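You operate a simulated robot arm through the tools that you are given. There is no shell and no other tool. Be economical: measure what you need, move in short steps, check, and stop when the job is done.

You are at the controls of a simulated robot arm. One attempt, no reset.

## Task
Put the teal cable block labelled "3" from the packing table in the inside of the carton cradle and the teal cable block marked "2" on the green tile.

It is judged by the outcome, as a careful person would: the job done as asked, and still so three seconds after it is handed in. It fails if anything else is knocked over, pushed out of place, dropped, spilled or broken.

## Robot
A 6-joint arm with a two-finger parallel gripper, fixed in place. Base frame: the origin is at the foot of the arm, x ahead of it, y to its left, z up; the work surface is at about z = 800. Readings come in mm, degrees, newtons and seconds.
With the tool pointing down near the work surface it reaches from about 340 to 760 mm from the base axis. Its first joint turns from -66.0 to 66.0 degrees. Payload 2.45 kg.
Tool frame: the origin (TCP) lies between the finger pads and is the grasp point; the fingertips stand 24 mm ahead of it; z points along the fingers, y is the line along which they close. Largest opening 68 mm; finger width 17, thickness 10; the body of the gripper, 40 by 70 mm, starts 41 mm behind the TCP.
Orientation is that of the tool frame in the base frame, as a unit quaternion [x, y, z, w]. With the fingers straight down and closing along the base's y, the tool's x points along the base's -x, its y along +y and its z along -z.

## Interface
- The arm moves only by the tool send_rows. Its argument "deltas" is a list of rows, each a list of 3 entries, a list of its own where there are three numbers: the shift along the base's x, y, z in m, then the turn, a rotation vector about the base's x, y, z in degrees, then the finger opening in m, from 0 to 0.068. In form: [[[dx, dy, dz], [rx, ry, rz], fingers], ...]. A call has 1 to 12 rows; each row shifts and turns the commanded pose from where the row before left it. A row lasts 0.2 s, in which the tool goes at most 50 mm and 8.6 degrees; a call with a longer step from one row to the next is refused whole, and so is a gripper value outside its range. Where a pose cannot be reached the arm comes as near as it can. A force on the tool above 40 N (or 10 N above the force at the start of the call, whichever is more), or a blocked arm, ends the call early, and 0.2 s more pass. The fingers move at their own pace (about 108 mm/s each) and stop on an object; they squeeze with about 24 N. The grip force told is the motor's: it shows also when the fingers shut on nothing. Time passes only in rows, and 0.2 s behind the last, so rows that do not move let the fingers close. It gives the time, the measured TCP pose, the force on the tool (base axes), the opening and the grip force at its end, in the units of the frame above (readings bear some noise), and new pictures: "views" is both (left out), scene, wrist or none.
- Cameras (640 x 400 px; columns grow to the right, rows downward): "scene" is fixed at [163.8, 426.8, 1456.9]; the picture's right is [-0.68, -0.73, 0.00], its down [-0.53, 0.49, -0.70] and it looks along [0.51, -0.47, -0.72] (base axes); focal length 330 px, centre (320, 200). "wrist" rides on the gripper at [84, 11, -75] in the tool frame; the picture's right is [-0.13, 0.99, 0.00], its down [-0.60, -0.08, -0.79] and it looks along [-0.79, -0.10, 0.61] (tool axes); focal length 251 px, centre (320, 200). There is no depth. A picture from a camera that has moved, and an enlarged one, comes with that camera's place and axes in the base frame and with its lens. The place of the scene camera against the robot may be out by one fixed shift of up to 12 mm in any direction.
- zoom(camera, box): a new picture of the part [left, top, right, bottom] of that camera's present view, enlarged. The clock stands still meanwhile.
- close_job(): hands the job in; it is judged then, once.

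Go step by step. Nothing tells you positions but the pictures and the camera data: compare them with the known pose of the tool, close in by small moves and look again before you grip or let go. The budget is 90 turns and 170 pictures, counting those below and the enlarged ones. Unless the task says otherwise, let go and move clear before handing in, and close with one line.

The tools are called after "Call:" by a JSON object that holds its "fn" and its "kwargs". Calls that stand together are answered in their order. send_rows: Moves the arm, as the interface text tells. Its arguments: {"type":"object","properties":{"deltas":{"type":"array"},"views":{"type":"string","enum":["both","scene","wrist","none"]}},"required":["deltas"]} The other tools are called the same way: zoom (camera, box) takes an enlarged picture of a part of a camera's view; close_job () hands the job in.

At the start:

```text
t: 0.0
position: [442.1, 42.7, 1127.7]
tool_rot: [0.001, 1.0, 0.0, 0.0]
wrist_force: [-0.4, 0.7, -0.3]
width: 68.1
grasp_force: 0.2
```

scene: 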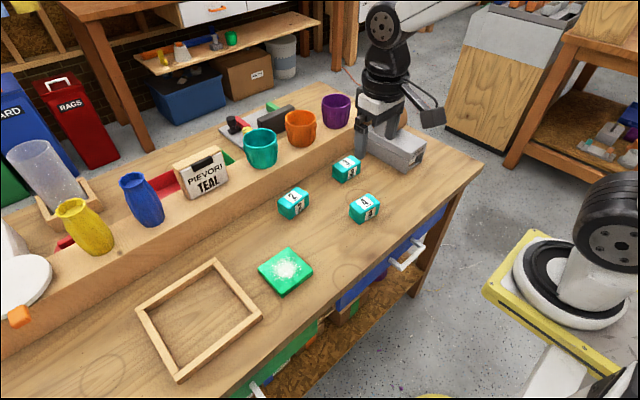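
wrist: 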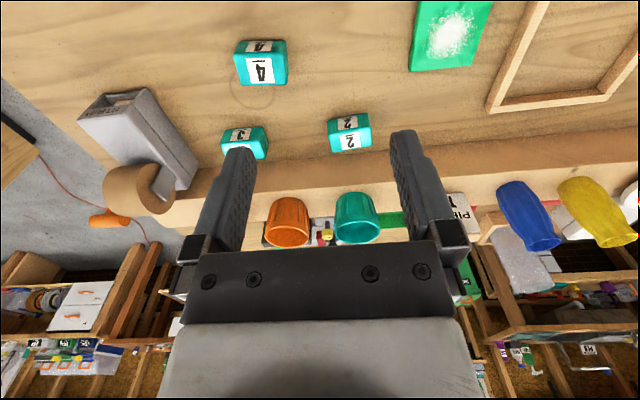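

I see three teal blocks (2, 3, 4), a green tile with white powder or a mark on it, and a wooden frame that is probably the carton cradle. I'll zoom in to confirm this before moving.

Call:
{"fn": "zoom", "kwargs": {"camera": "scene", "box": [240, 130, 400, 230]}}

Call:
{"fn": "zoom", "kwargs": {"camera": "scene", "box": [120, 230, 340, 390]}}

Call:
{"fn": "zoom", "kwargs": {"camera": "wrist", "box": [200, 0, 520, 200]}}

```text
4.00 times, centred on (320, 180) of scene
camera zoom: at [163.8, 426.8, 1456.9], right [-0.68, -0.73, 0.0], down [-0.53, 0.49, -0.7], along [0.51, -0.47, -0.72], focal length 1320 px, centre (320, 280)
```

zoom: 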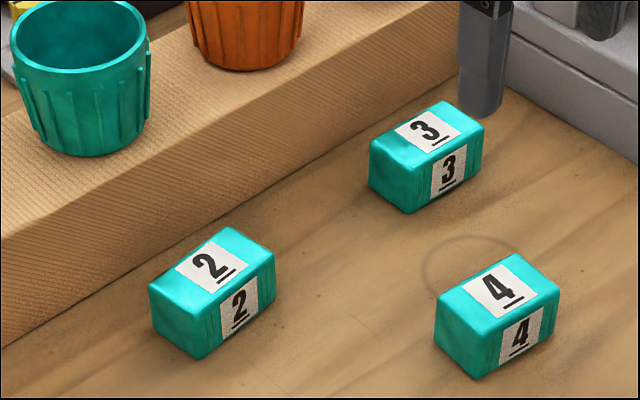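

```text
2.50 times, centred on (230, 310) of scene
camera zoom: at [163.8, 426.8, 1456.9], right [-0.68, -0.73, 0.0], down [-0.53, 0.49, -0.7], along [0.51, -0.47, -0.72], focal length 825 px, centre (545, -75)
```

zoom: 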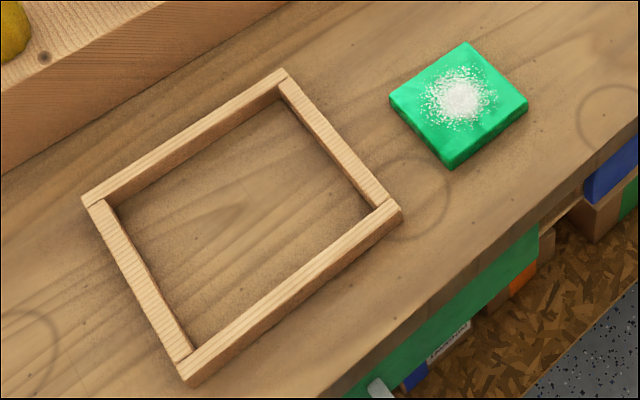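

```text
2.00 times, centred on (360, 100) of wrist
camera zoom: at [358.2, 54.0, 1202.8], right [0.13, 0.99, 0.0], down [0.6, -0.08, 0.79], along [0.79, -0.1, -0.61], focal length 503 px, centre (240, 400)
```

zoom: 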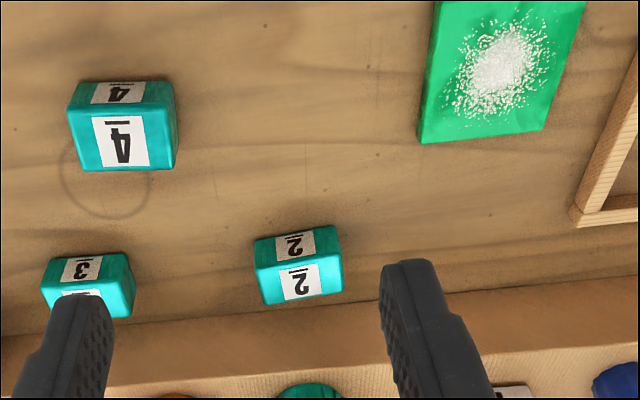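

The blocks are about 73 mm long in y and 43 mm in x, so I have to grip them across x. Rough estimates: block 3 at (652,-133), block 2 at (662,71), tile at (511,212), frame centre at (554,406). I'll turn the tool 90° and go above block 3.

Call:
{"fn": "send_rows", "kwargs": {"deltas": [[[0.0191, -0.016, -0.0135], [0, 0, 8.2], 0.068], [[0.0191, -0.016, -0.0135], [0, 0, 8.2], 0.068], [[0.0191, -0.016, -0.0135], [0, 0, 8.2], 0.068], [[0.0191, -0.016, -0.0135], [0, 0, 8.2], 0.068], [[0.0191, -0.016, -0.0135], [0, 0, 8.2], 0.068], [[0.0191, -0.016, -0.0135], [0, 0, 8.2], 0.068], [[0.0191, -0.016, -0.0135], [0, 0, 8.2], 0.068], [[0.0191, -0.016, -0.0135], [0, 0, 8.2], 0.068], [[0.0191, -0.016, -0.0135], [0, 0, 8.2], 0.068], [[0.0191, -0.016, -0.0135], [0, 0, 8.2], 0.068], [[0.0191, -0.016, -0.0135], [0, 0, 8.0], 0.068], [[0, 0, 0], [0, 0, 0], 0.068]]}}

```text
t: 2.6
position: [651.7, -130.6, 977.8]
tool_rot: [0.708, -0.706, 0.001, 0.001]
wrist_force: [0.2, -0.2, 0.5]
width: 68.2
grasp_force: 0.0
camera wrist: at [641.0, -214.8, 1053.3], right [-0.99, 0.13, 0.0], down [0.08, 0.6, 0.79], along [0.1, 0.79, -0.61], focal length 251 px, centre (320, 200)
```

scene: 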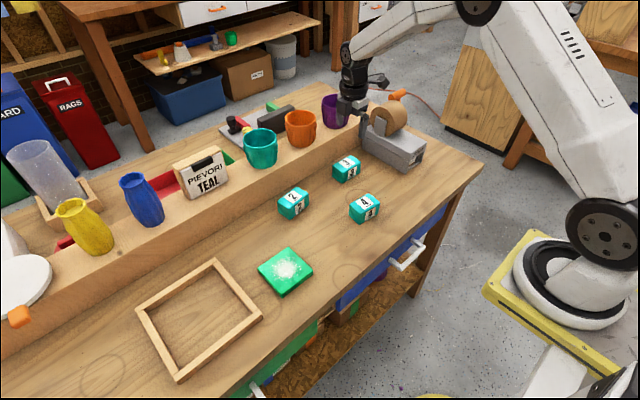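
wrist: 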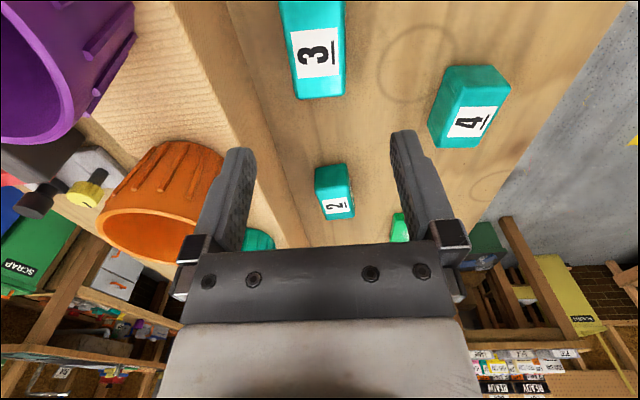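

Block 3 is under the tool, with its centre at about (655,-129), turned about -3°. I'll correct for that and come down to just above it.

Call:
{"fn": "send_rows", "kwargs": {"deltas": [[[0.003, 0.001, -0.03], [0, 0, -3], 0.068], [[0, 0, -0.03], [0, 0, 0], 0.068], [[0, 0, -0.025], [0, 0, 0], 0.068], [[0, 0, 0], [0, 0, 0], 0.068]]}}

Call:
{"fn": "zoom", "kwargs": {"camera": "scene", "box": [290, 100, 450, 200]}}

```text
t: 3.6
position: [654.7, -131.6, 893.7]
tool_rot: [-0.688, 0.726, 0.0, 0.0]
wrist_force: [-0.5, 0.2, 0.7]
width: 67.7
grasp_force: 0.0
camera wrist: at [639.9, -215.4, 969.0], right [-0.98, 0.18, 0.0], down [0.11, 0.6, 0.79], along [0.14, 0.78, -0.61], focal length 251 px, centre (320, 200)
```

scene: 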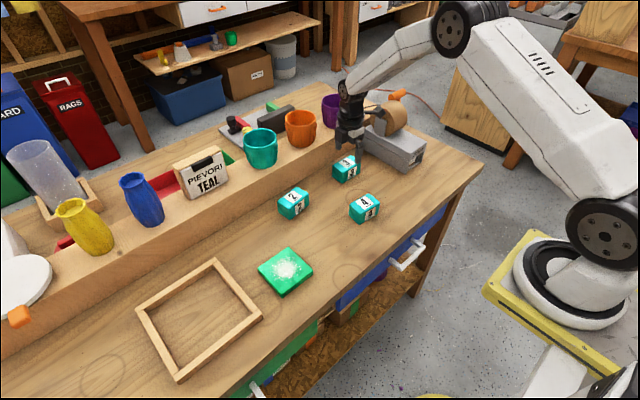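
wrist: 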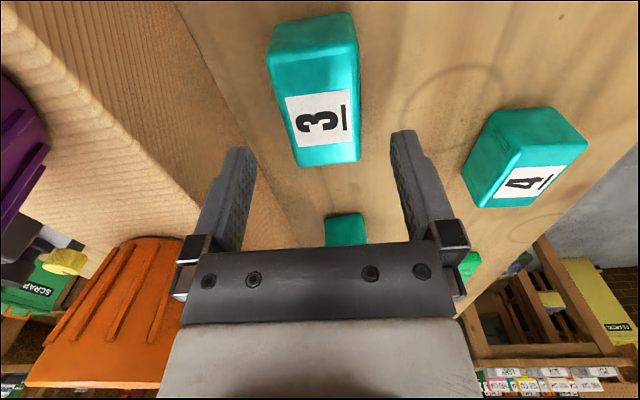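

```text
4.00 times, centred on (370, 150) of scene
camera zoom: at [163.8, 426.8, 1456.9], right [-0.68, -0.73, 0.0], down [-0.53, 0.49, -0.7], along [0.51, -0.47, -0.72], focal length 1320 px, centre (120, 400)
```

zoom: 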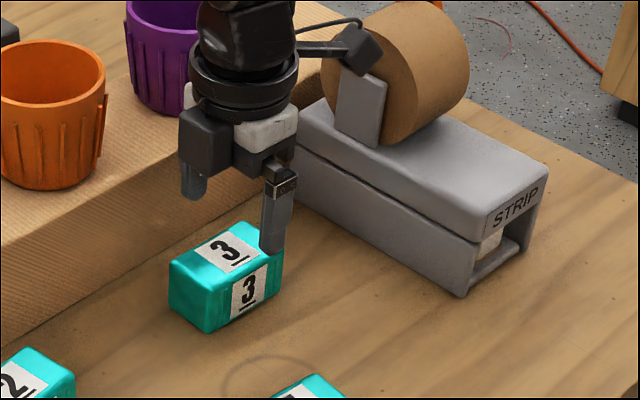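

The block is centred between the fingers. The camera arm should clear the tape dispenser by about 30 mm, and I'll move +6 mm in y for extra room. Now I'll lower in small steps and watch the force.

Call:
{"fn": "send_rows", "kwargs": {"deltas": [[[0.0005, 0.006, -0.02], [0, 0, 0], 0.068], [[0, 0, -0.02], [0, 0, 0], 0.068], [[0, 0, -0.012], [0, 0, 0], 0.068], [[0, 0, -0.01], [0, 0, 0], 0.068], [[0, 0, 0], [0, 0, 0], 0.068]]}}

Call:
{"fn": "zoom", "kwargs": {"camera": "scene", "box": [290, 100, 450, 200]}}

```text
t: 4.8
position: [655.0, -126.7, 831.4]
tool_rot: [-0.688, 0.726, 0.0, 0.0]
wrist_force: [0.1, 0.0, 0.0]
width: 67.9
grasp_force: 0.1
camera wrist: at [639.8, -209.6, 907.0], right [-0.98, 0.18, 0.0], down [0.11, 0.6, 0.79], along [0.14, 0.78, -0.61], focal length 251 px, centre (320, 200)
```

scene: 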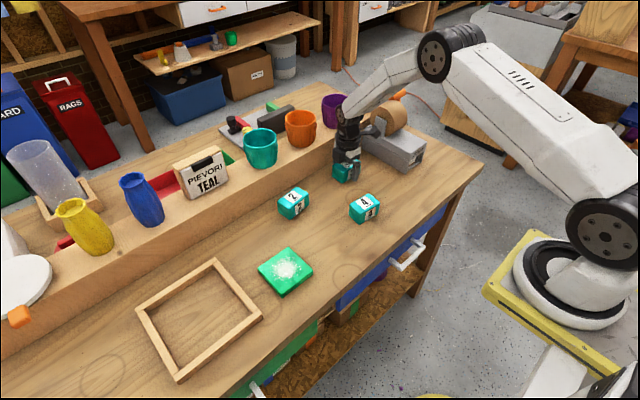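
wrist: 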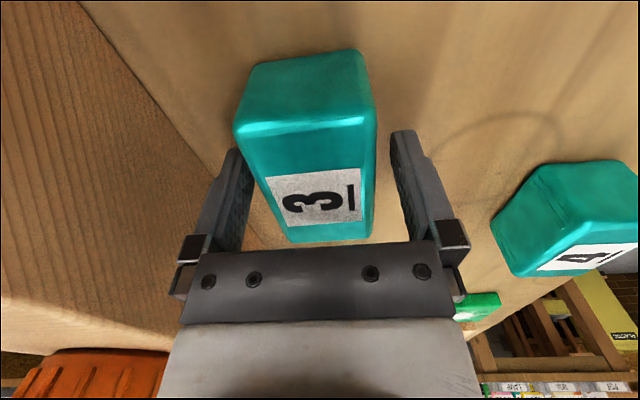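

```text
4.00 times, centred on (370, 150) of scene
camera zoom: at [163.8, 426.8, 1456.9], right [-0.68, -0.73, 0.0], down [-0.53, 0.49, -0.7], along [0.51, -0.47, -0.72], focal length 1320 px, centre (120, 400)
```

zoom: 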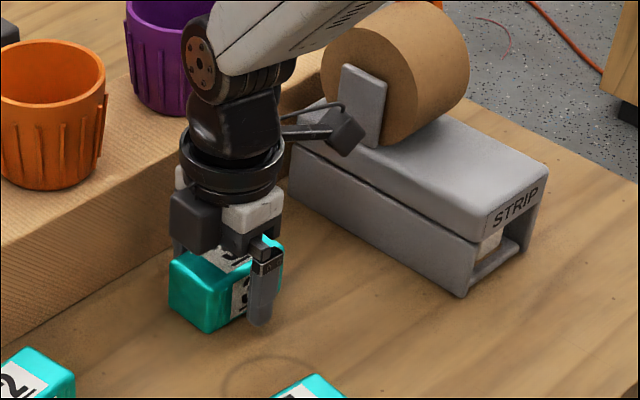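

The fingers straddle block 3 with room on both sides. I'll close on it and make a short lift.

Call:
{"fn": "send_rows", "kwargs": {"deltas": [[[0, 0, 0], [0, 0, 0], 0.0], [[0, 0, 0], [0, 0, 0], 0.0], [[0, 0, 0], [0, 0, 0], 0.0], [[0, 0, 0.02], [0, 0, 0], 0.0], [[0, 0, 0.03], [0, 0, 0], 0.0], [[0, 0, 0], [0, 0, 0], 0.0]]}}

```text
t: 6.2
position: [655.2, -126.5, 881.5]
tool_rot: [-0.689, 0.725, -0.001, 0.0]
wrist_force: [0.2, 0.8, -0.9]
width: 46.0
grasp_force: 24.4
camera wrist: at [639.6, -210.4, 956.1], right [-0.98, 0.18, 0.0], down [0.11, 0.6, 0.79], along [0.14, 0.78, -0.61], focal length 251 px, centre (320, 200)
```

scene: 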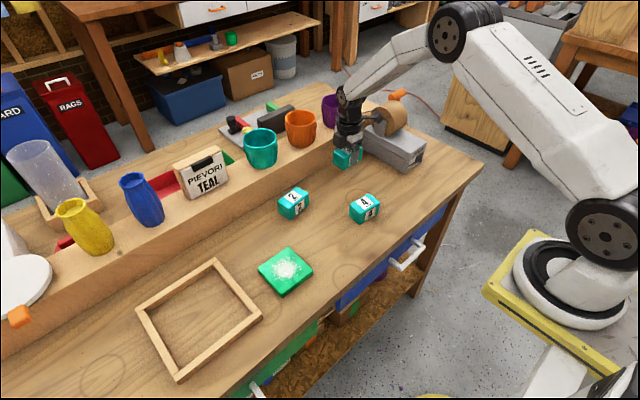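
wrist: 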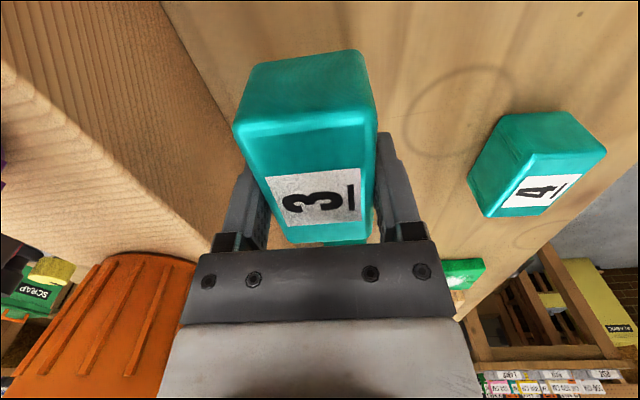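

Block 3 is held (width 46 mm, grip 24 N). Next I'll raise it and carry it over the frame.

Call:
{"fn": "send_rows", "kwargs": {"deltas": [[[0, 0, 0.045], [0, 0, 0], 0.0], [[-0.006, 0.01, 0.045], [0, 0, 0], 0.0], [[-0.009, 0.047, 0], [0, 0, 0], 0.0], [[-0.009, 0.047, 0], [0, 0, 0], 0.0], [[-0.009, 0.047, 0], [0, 0, 0], 0.0], [[-0.009, 0.047, 0], [0, 0, 0], 0.0], [[-0.009, 0.047, 0], [0, 0, 0], 0.0], [[-0.009, 0.047, 0], [0, 0, 0], 0.0], [[-0.009, 0.047, 0], [0, 0, 0], 0.0], [[-0.009, 0.047, 0], [0, 0, 0], 0.0], [[-0.009, 0.047, 0], [0, 0, 0], 0.0], [[-0.009, 0.047, 0], [0, 0, 0], 0.0]], "views": "none"}}

Call:
{"fn": "send_rows", "kwargs": {"deltas": [[[0, 0.044, 0], [0, 0, 3], 0.0], [[0, 0, 0], [0, 0, 0], 0.0]]}}

```text
t: 8.8
position: [559.2, 355.2, 970.4]
tool_rot: [-0.687, 0.726, -0.001, 0.0]
wrist_force: [0.5, -0.3, -1.4]
width: 45.8
grasp_force: 24.5
```

```text
t: 9.4
position: [559.9, 399.2, 970.4]
tool_rot: [0.707, -0.707, 0.0, 0.0]
wrist_force: [-0.9, 0.8, -1.0]
width: 45.7
grasp_force: 24.6
camera wrist: at [548.7, 314.8, 1046.2], right [-0.99, 0.13, 0.0], down [0.08, 0.6, 0.79], along [0.1, 0.79, -0.61], focal length 251 px, centre (320, 200)
```

scene: 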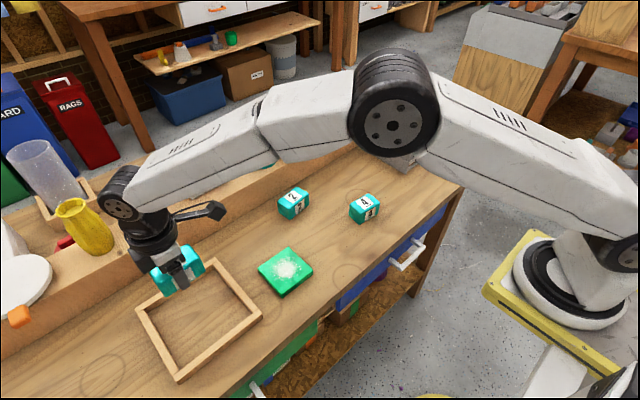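
wrist: 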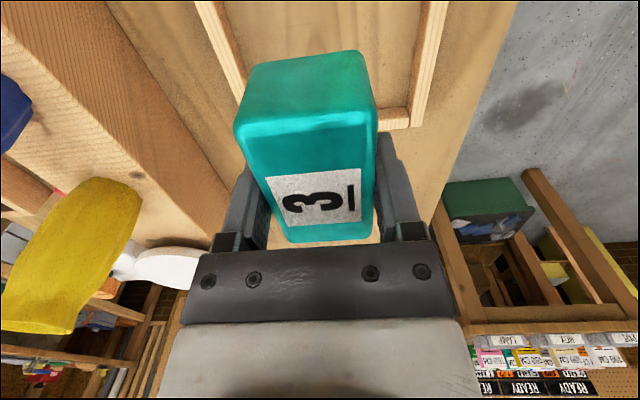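

The frame interior spans about x 485–632, y 320–475, so (560,399) is near its centre with over 30 mm to spare on every side. I'll lower to just above the table and check.

Call:
{"fn": "send_rows", "kwargs": {"deltas": [[[0, 0, -0.04], [0, 0, 0], 0.0], [[0, 0, -0.04], [0, 0, 0], 0.0], [[0, 0, -0.03], [0, 0, 0], 0.0], [[0, 0, 0], [0, 0, 0], 0.0]]}}

Call:
{"fn": "zoom", "kwargs": {"camera": "scene", "box": [100, 220, 292, 340]}}

```text
t: 10.4
position: [560.0, 398.7, 862.5]
tool_rot: [0.707, -0.707, 0.001, 0.0]
wrist_force: [-0.8, -0.4, -0.9]
width: 45.7
grasp_force: 24.2
camera wrist: at [549.3, 313.9, 937.0], right [-0.99, 0.13, 0.0], down [0.08, 0.6, 0.79], along [0.1, 0.79, -0.61], focal length 251 px, centre (320, 200)
```

scene: 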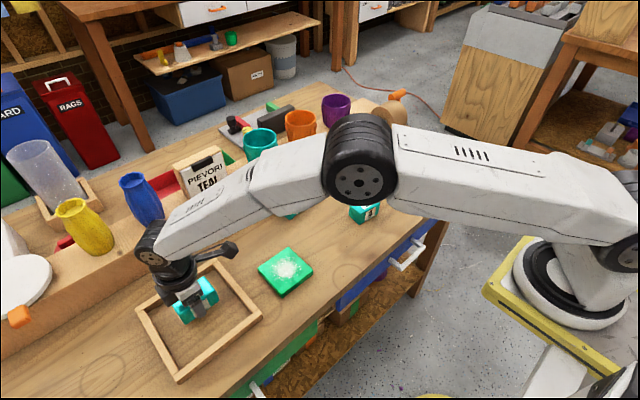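
wrist: 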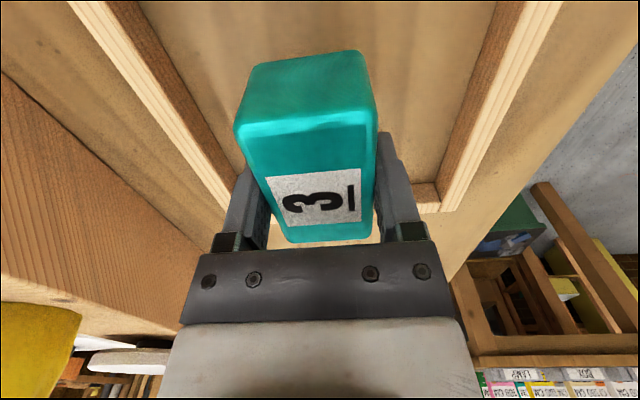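

```text
3.33 times, centred on (196, 280) of scene
camera zoom: at [163.8, 426.8, 1456.9], right [-0.68, -0.73, 0.0], down [-0.53, 0.49, -0.7], along [0.51, -0.47, -0.72], focal length 1100 px, centre (733, -67)
```

zoom: 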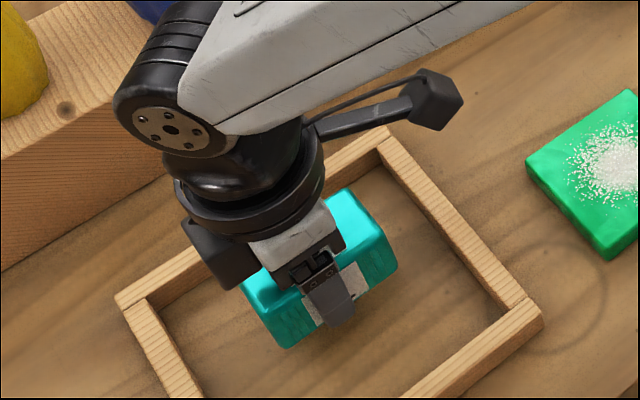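

Block 3 is well inside the frame. I'll set it down at the height I picked it from, release, and rise straight up.

Call:
{"fn": "send_rows", "kwargs": {"deltas": [[[0, 0, -0.015], [0, 0, 0], 0.0], [[0, 0, -0.01], [0, 0, 0], 0.0], [[0, 0, -0.0055], [0, 0, 0], 0.0], [[0, 0, 0], [0, 0, 0], 0.0], [[0, 0, 0], [0, 0, 0], 0.068], [[0, 0, 0], [0, 0, 0], 0.068], [[0, 0, 0.03], [0, 0, 0], 0.068], [[0, 0, 0.04], [0, 0, 0], 0.068], [[0, 0, 0.05], [0, 0, 0], 0.068]]}}

```text
t: 12.4
position: [558.6, 397.6, 952.4]
tool_rot: [0.707, -0.707, 0.001, 0.001]
wrist_force: [-0.6, 0.4, 0.8]
width: 68.2
grasp_force: 0.1
camera wrist: at [547.4, 313.8, 1027.1], right [-0.99, 0.13, 0.0], down [0.08, 0.6, 0.79], along [0.1, 0.79, -0.61], focal length 251 px, centre (320, 200)
```

scene: 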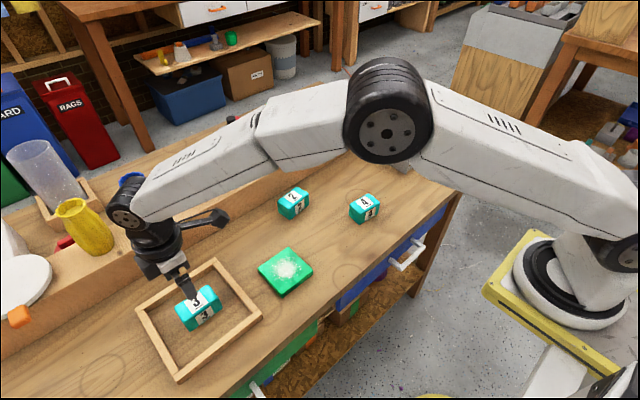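
wrist: 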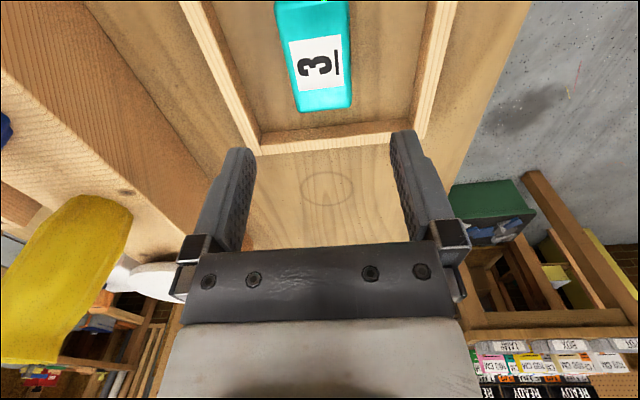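

Block 3 sits flat inside the cradle. Now I'll go above block 2, at about (661,71).

Call:
{"fn": "send_rows", "kwargs": {"deltas": [[[0.0128, -0.0408, 0.0025], [0, 0, 0], 0.068], [[0.0128, -0.0408, 0.0025], [0, 0, 0], 0.068], [[0.0128, -0.0408, 0.0025], [0, 0, 0], 0.068], [[0.0128, -0.0408, 0.0025], [0, 0, 0], 0.068], [[0.0128, -0.0408, 0.0025], [0, 0, 0], 0.068], [[0.0128, -0.0408, 0.0025], [0, 0, 0], 0.068], [[0.0128, -0.0408, 0.0025], [0, 0, 0], 0.068], [[0.0128, -0.0408, 0.0025], [0, 0, 0], 0.068], [[0, 0, 0], [0, 0, 0], 0.068]]}}

Call:
{"fn": "zoom", "kwargs": {"camera": "wrist", "box": [200, 0, 440, 150]}}

```text
t: 14.4
position: [664.3, 72.7, 971.3]
tool_rot: [-0.707, 0.707, 0.001, 0.0]
wrist_force: [0.1, -0.3, 0.9]
width: 68.1
grasp_force: 0.1
camera wrist: at [651.8, -11.7, 1045.6], right [-0.99, 0.13, 0.0], down [0.08, 0.6, 0.79], along [0.1, 0.79, -0.61], focal length 251 px, centre (320, 200)
```

scene: 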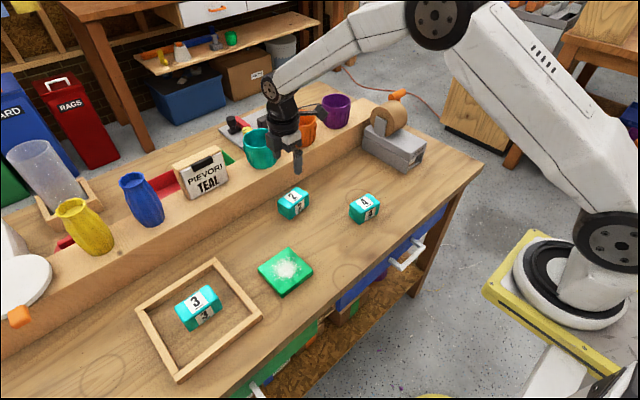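
wrist: 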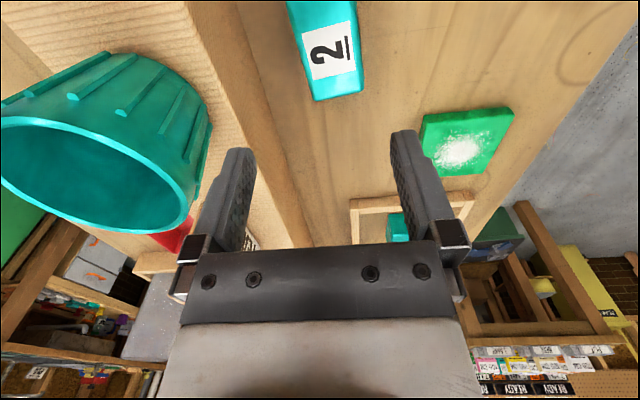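

```text
2.67 times, centred on (320, 75) of wrist
camera zoom: at [651.8, -11.7, 1045.6], right [-0.99, 0.13, 0.0], down [0.08, 0.6, 0.79], along [0.1, 0.79, -0.61], focal length 670 px, centre (320, 533)
```

zoom: 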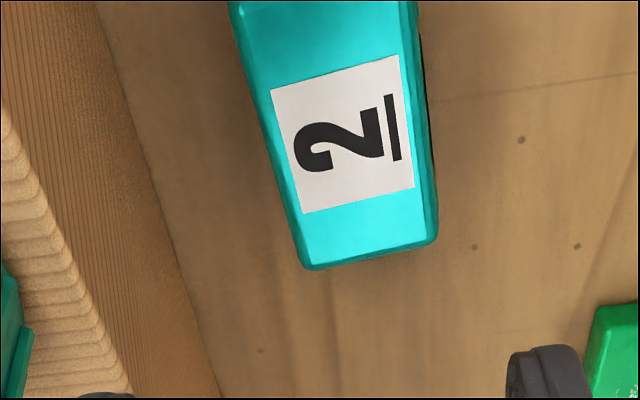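

Block 2's centre is at about (654.5,71.5), turned about +5.5°. I'll align to that and come down partway.

Call:
{"fn": "send_rows", "kwargs": {"deltas": [[[-0.0095, -0.001, -0.02], [0, 0, 5.5], 0.068], [[0, 0, -0.03], [0, 0, 0], 0.068], [[0, 0, -0.027], [0, 0, 0], 0.068], [[0, 0, 0], [0, 0, 0], 0.068]], "views": "wrist"}}

Call:
{"fn": "zoom", "kwargs": {"camera": "scene", "box": [220, 120, 380, 220]}}

```text
t: 15.4
position: [653.8, 70.7, 893.9]
tool_rot: [0.74, -0.673, 0.001, 0.0]
wrist_force: [0.2, -1.0, 0.5]
width: 67.8
grasp_force: 0.0
camera wrist: at [650.9, -13.8, 969.4], right [-1.0, 0.03, 0.0], down [0.02, 0.61, 0.79], along [0.03, 0.79, -0.61], focal length 251 px, centre (320, 200)
```

wrist: 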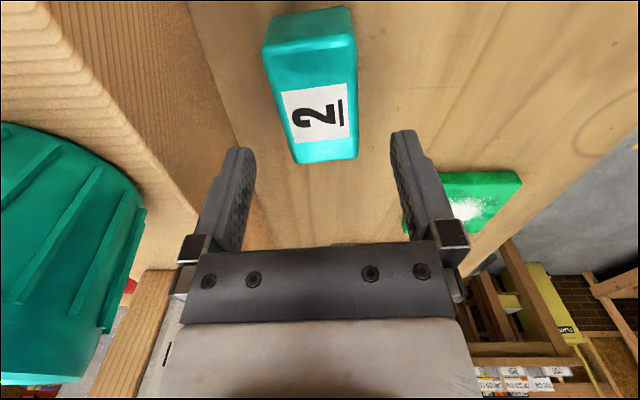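

```text
4.00 times, centred on (300, 170) of scene
camera zoom: at [163.8, 426.8, 1456.9], right [-0.68, -0.73, 0.0], down [-0.53, 0.49, -0.7], along [0.51, -0.47, -0.72], focal length 1320 px, centre (400, 320)
```

zoom: 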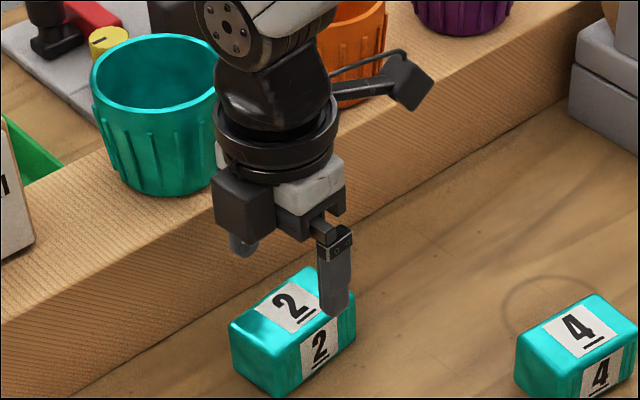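

The alignment matches the good view I had of block 3. I'll lower, grip, and make a short lift.

Call:
{"fn": "send_rows", "kwargs": {"deltas": [[[0, 0.002, -0.02], [0, 0, 0], 0.068], [[0, 0, -0.02], [0, 0, 0], 0.068], [[0, 0, -0.012], [0, 0, 0], 0.068], [[0, 0, -0.01], [0, 0, 0], 0.068], [[0, 0, 0], [0, 0, 0], 0.068], [[0, 0, 0], [0, 0, 0], 0.0], [[0, 0, 0], [0, 0, 0], 0.0], [[0, 0, 0], [0, 0, 0], 0.0], [[0, 0, 0.02], [0, 0, 0], 0.0], [[0, 0, 0.04], [0, 0, 0], 0.0], [[0, 0, 0.03], [0, 0, 0], 0.0]]}}

```text
t: 17.8
position: [651.9, 72.6, 924.0]
tool_rot: [0.74, -0.672, 0.0, 0.001]
wrist_force: [0.5, 0.1, -1.2]
width: 45.5
grasp_force: 23.4
camera wrist: at [649.5, -11.3, 998.5], right [-1.0, 0.03, 0.0], down [0.02, 0.61, 0.79], along [0.03, 0.79, -0.61], focal length 251 px, centre (320, 200)
```

scene: 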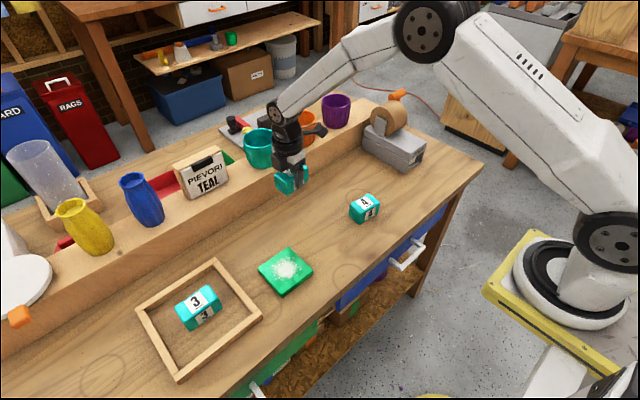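
wrist: 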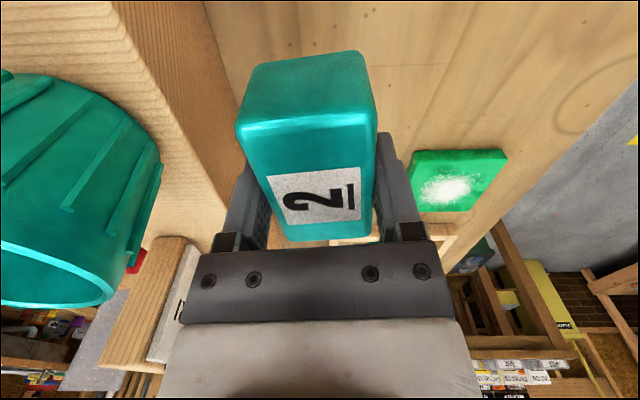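

Block 2 is held. I'll zoom in on the tile from both cameras to fix its centre.

Call:
{"fn": "zoom", "kwargs": {"camera": "wrist", "box": [380, 130, 540, 230]}}

Call:
{"fn": "zoom", "kwargs": {"camera": "scene", "box": [160, 230, 320, 330]}}

```text
4.00 times, centred on (460, 180) of wrist
camera zoom: at [649.5, -11.3, 998.5], right [-1.0, 0.03, 0.0], down [0.02, 0.61, 0.79], along [0.03, 0.79, -0.61], focal length 1006 px, centre (-240, 280)
```

zoom: 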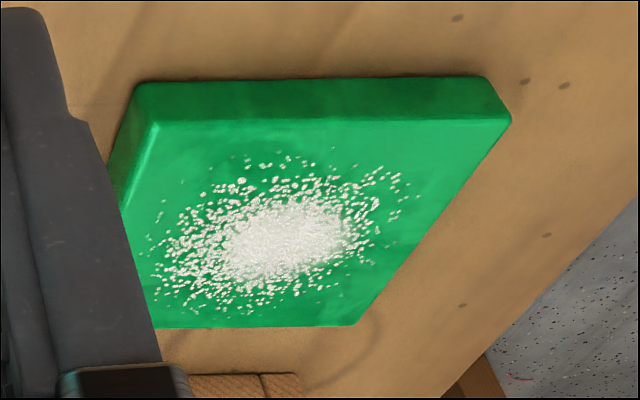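

```text
4.00 times, centred on (240, 280) of scene
camera zoom: at [163.8, 426.8, 1456.9], right [-0.68, -0.73, 0.0], down [-0.53, 0.49, -0.7], along [0.51, -0.47, -0.72], focal length 1320 px, centre (640, -120)
```

zoom: 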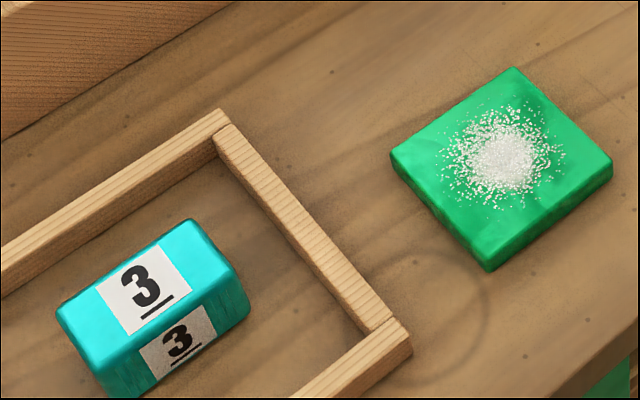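

The tile's top spans about x 470–558, y 167–257 at z ≈ 814, so its centre is (514,212). I'll move above it and undo the 5.5° turn.

Call:
{"fn": "send_rows", "kwargs": {"deltas": [[[-0.0276, 0.0278, 0.004], [0, 0, -1], 0.0], [[-0.0276, 0.0278, 0], [0, 0, -1], 0.0], [[-0.0276, 0.0278, 0], [0, 0, -1], 0.0], [[-0.0276, 0.0278, 0], [0, 0, -1], 0.0], [[-0.0276, 0.0278, 0], [0, 0, -1.5], 0.0], [[0, 0, -0.03], [0, 0, 0], 0.0], [[0, 0, -0.03], [0, 0, 0], 0.0], [[0, 0, 0], [0, 0, 0], 0.0]]}}

Call:
{"fn": "zoom", "kwargs": {"camera": "scene", "box": [210, 210, 370, 310]}}

```text
t: 19.6
position: [514.4, 210.5, 865.6]
tool_rot: [0.707, -0.707, 0.0, 0.0]
wrist_force: [0.0, -0.5, -1.6]
width: 45.6
grasp_force: 23.8
camera wrist: at [503.1, 127.1, 941.6], right [-0.99, 0.13, 0.0], down [0.08, 0.6, 0.79], along [0.1, 0.79, -0.61], focal length 251 px, centre (320, 200)
```

scene: 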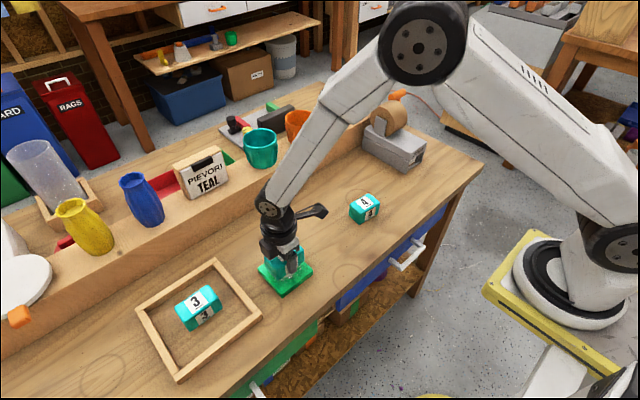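
wrist: 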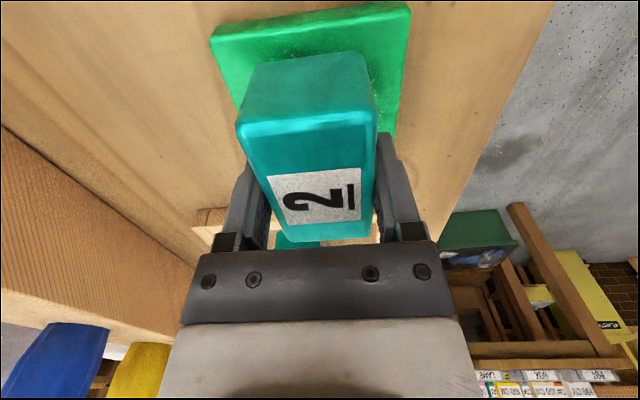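

```text
4.00 times, centred on (290, 260) of scene
camera zoom: at [163.8, 426.8, 1456.9], right [-0.68, -0.73, 0.0], down [-0.53, 0.49, -0.7], along [0.51, -0.47, -0.72], focal length 1320 px, centre (440, -40)
```

zoom: 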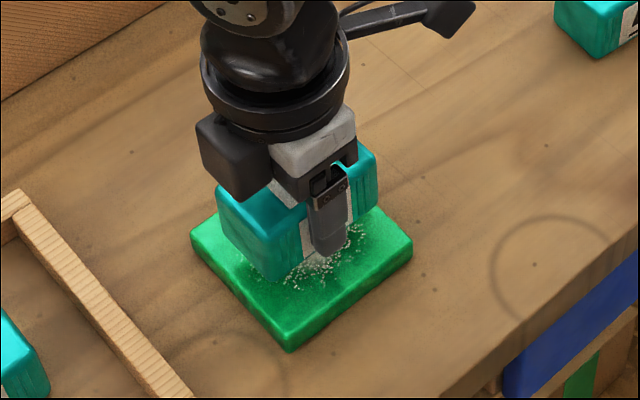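

The block is centred over the tile and about 20 mm above it. I'll lower in diminishing steps toward contact.

Call:
{"fn": "send_rows", "kwargs": {"deltas": [[[0, 0.001, -0.01], [0, 0, 0], 0.0], [[0, 0, -0.007], [0, 0, 0], 0.0], [[0, 0, -0.002], [0, 0, 0], 0.0], [[0, 0, 0], [0, 0, 0], 0.0]], "views": "none"}}

Call:
{"fn": "zoom", "kwargs": {"camera": "scene", "box": [235, 220, 331, 280]}}

```text
t: 20.6
position: [516.2, 214.5, 847.8]
tool_rot: [-0.707, 0.707, -0.001, 0.003]
wrist_force: [0.0, 0.1, 18.8]
width: 45.6
grasp_force: 24.0
```

```text
6.67 times, centred on (283, 250) of scene
camera zoom: at [163.5, 426.7, 1457.0], right [-0.68, -0.73, 0.0], down [-0.53, 0.49, -0.7], along [0.51, -0.47, -0.72], focal length 2199 px, centre (567, -133)
```

zoom: 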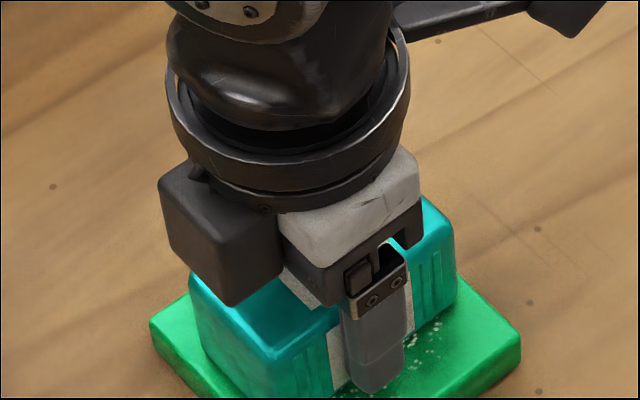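

There is contact at z ≈ 848, with 19 N upward. I'll ease the pressure by 1 mm and look before releasing.

Call:
{"fn": "send_rows", "kwargs": {"deltas": [[[0, 0, 0.001], [0, 0, 0], 0.0], [[0, 0, 0], [0, 0, 0], 0.0]]}}

Call:
{"fn": "zoom", "kwargs": {"camera": "scene", "box": [225, 225, 353, 305]}}

```text
t: 21.2
position: [514.7, 213.2, 847.9]
tool_rot: [-0.707, 0.707, 0.0, -0.002]
wrist_force: [1.4, 0.5, 3.3]
width: 45.9
grasp_force: 23.8
camera wrist: at [503.5, 128.3, 923.3], right [-0.99, 0.13, 0.0], down [0.08, 0.6, 0.79], along [0.1, 0.79, -0.61], focal length 251 px, centre (320, 200)
```

scene: 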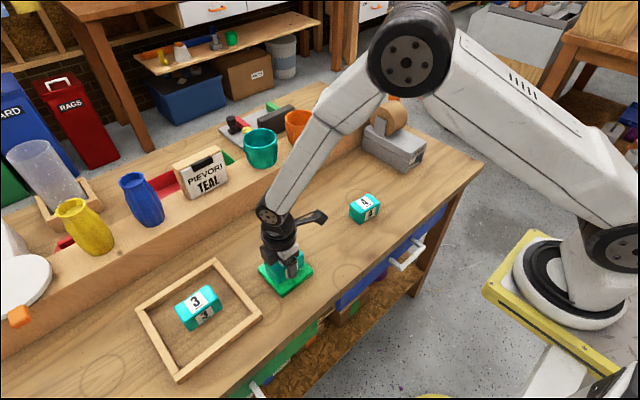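
wrist: 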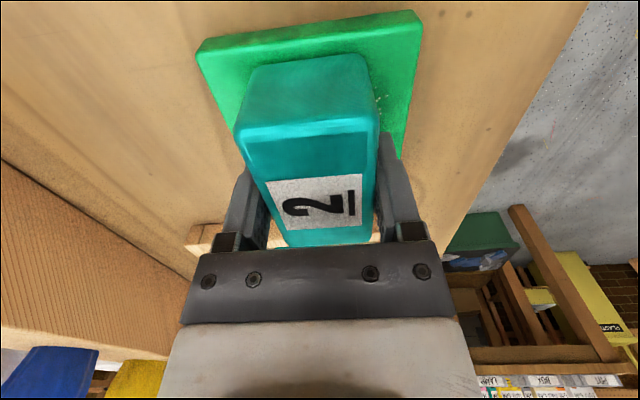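

```text
5.00 times, centred on (289, 265) of scene
camera zoom: at [163.7, 426.8, 1456.9], right [-0.68, -0.73, 0.0], down [-0.53, 0.49, -0.7], along [0.51, -0.47, -0.72], focal length 1650 px, centre (475, -125)
```

zoom: 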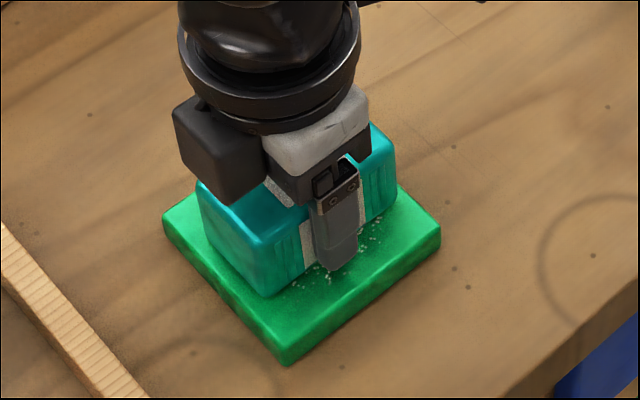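

The block rests on the tile with slightly uneven margins. I'll lift 6 mm, shift by (-5,+4) mm, set it down again, then release and rise.

Call:
{"fn": "send_rows", "kwargs": {"deltas": [[[0, 0, 0.006], [0, 0, 0], 0.0], [[-0.005, 0.004, 0], [0, 0, 0], 0.0], [[0, 0, 0], [0, 0, 0], 0.0], [[0, 0, -0.004], [0, 0, 0], 0.0], [[0, 0, -0.002], [0, 0, 0], 0.0], [[0, 0, 0], [0, 0, 0], 0.0], [[0, 0, 0], [0, 0, 0], 0.068], [[0, 0, 0], [0, 0, 0], 0.068], [[0, 0, 0.03], [0, 0, 0], 0.068], [[0, 0, 0.04], [0, 0, 0], 0.068], [[0, 0, 0.05], [0, 0, 0], 0.068]], "views": "wrist"}}

Call:
{"fn": "zoom", "kwargs": {"camera": "scene", "box": [225, 225, 353, 305]}}

```text
t: 23.6
position: [509.6, 218.0, 967.1]
tool_rot: [-0.706, 0.708, 0.0, 0.0]
wrist_force: [0.1, 1.4, 0.2]
width: 68.0
grasp_force: 0.0
camera wrist: at [498.9, 133.7, 1043.5], right [-0.99, 0.13, 0.0], down [0.08, 0.6, 0.79], along [0.1, 0.79, -0.61], focal length 251 px, centre (320, 200)
```

wrist: 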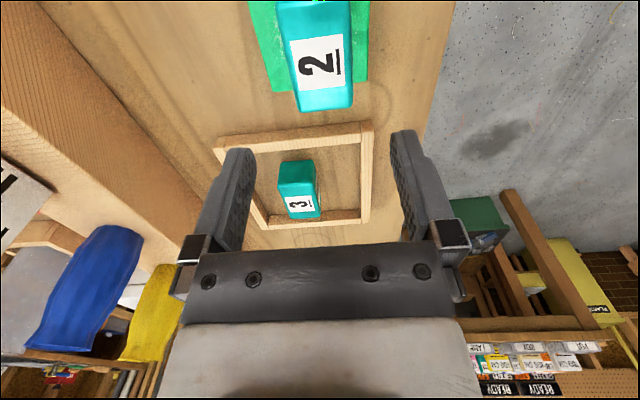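

```text
5.00 times, centred on (289, 265) of scene
camera zoom: at [163.8, 426.8, 1456.9], right [-0.68, -0.73, 0.0], down [-0.53, 0.49, -0.7], along [0.51, -0.47, -0.72], focal length 1650 px, centre (475, -125)
```

zoom: 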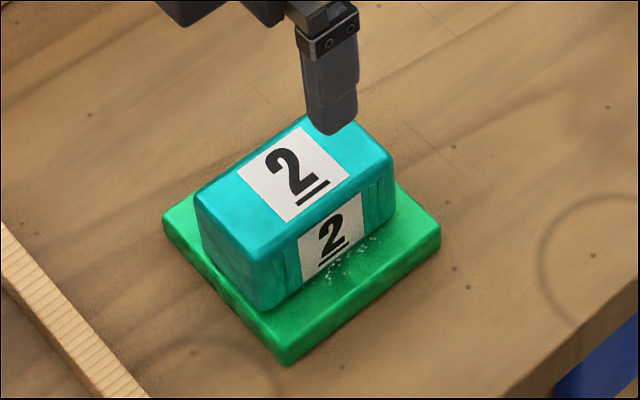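

Block 2 lies flat and wholly on the tile, and the tile hasn't moved. I'll move the arm further clear, let time pass, and take a last look.

Call:
{"fn": "send_rows", "kwargs": {"deltas": [[[-0.01, -0.03, 0.04], [0, 0, 0], 0.068], [[-0.01, -0.04, 0.03], [0, 0, 0], 0.068], [[-0.01, -0.04, 0.03], [0, 0, 0], 0.068], [[0, 0, 0], [0, 0, 0], 0.068], [[0, 0, 0], [0, 0, 0], 0.068]], "views": "scene"}}

Call:
{"fn": "zoom", "kwargs": {"camera": "scene", "box": [120, 200, 344, 340]}}

```text
refused: row 1 steps farther than a row can; nothing moved
```

```text
2.86 times, centred on (232, 270) of scene
camera zoom: at [163.8, 426.8, 1456.9], right [-0.68, -0.73, 0.0], down [-0.53, 0.49, -0.7], along [0.51, -0.47, -0.72], focal length 943 px, centre (571, 0)
```

zoom: 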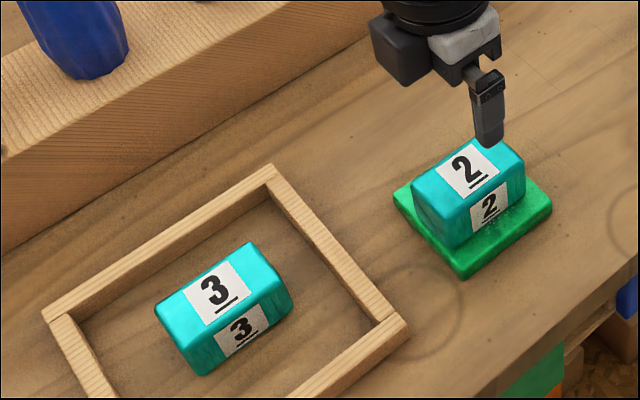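

That call was refused because the first step was slightly too long. Both blocks look right, so I'll retreat in smaller steps.

Call:
{"fn": "send_rows", "kwargs": {"deltas": [[[0, 0, 0.04], [0, 0, 0], 0.068], [[-0.01, -0.03, 0.02], [0, 0, 0], 0.068], [[-0.01, -0.03, 0.02], [0, 0, 0], 0.068], [[0, 0, 0], [0, 0, 0], 0.068], [[0, 0, 0], [0, 0, 0], 0.068]], "views": "scene"}}

```text
t: 24.8
position: [488.7, 156.6, 1049.7]
tool_rot: [-0.707, 0.707, -0.001, 0.0]
wrist_force: [0.0, -0.5, -0.3]
width: 67.9
grasp_force: 0.0
```

scene: 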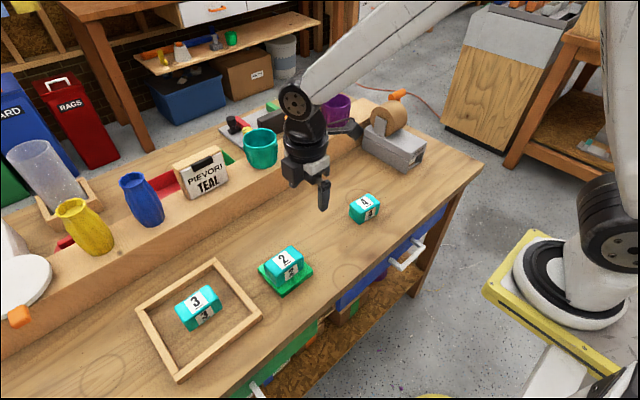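

Block 3 is in the cradle and block 2 is on the green tile. Nothing else has been disturbed and the arm is clear, so I'm handing in.

Call:
{"fn": "close_job", "kwargs": {}}

```text
The job is handed in.
```

The job is handed in: block "3" is inside the carton cradle (I took this to be the wooden frame) and block "2" is flat on the green tile, a little off-centre, with nothing else disturbed in the last picture.
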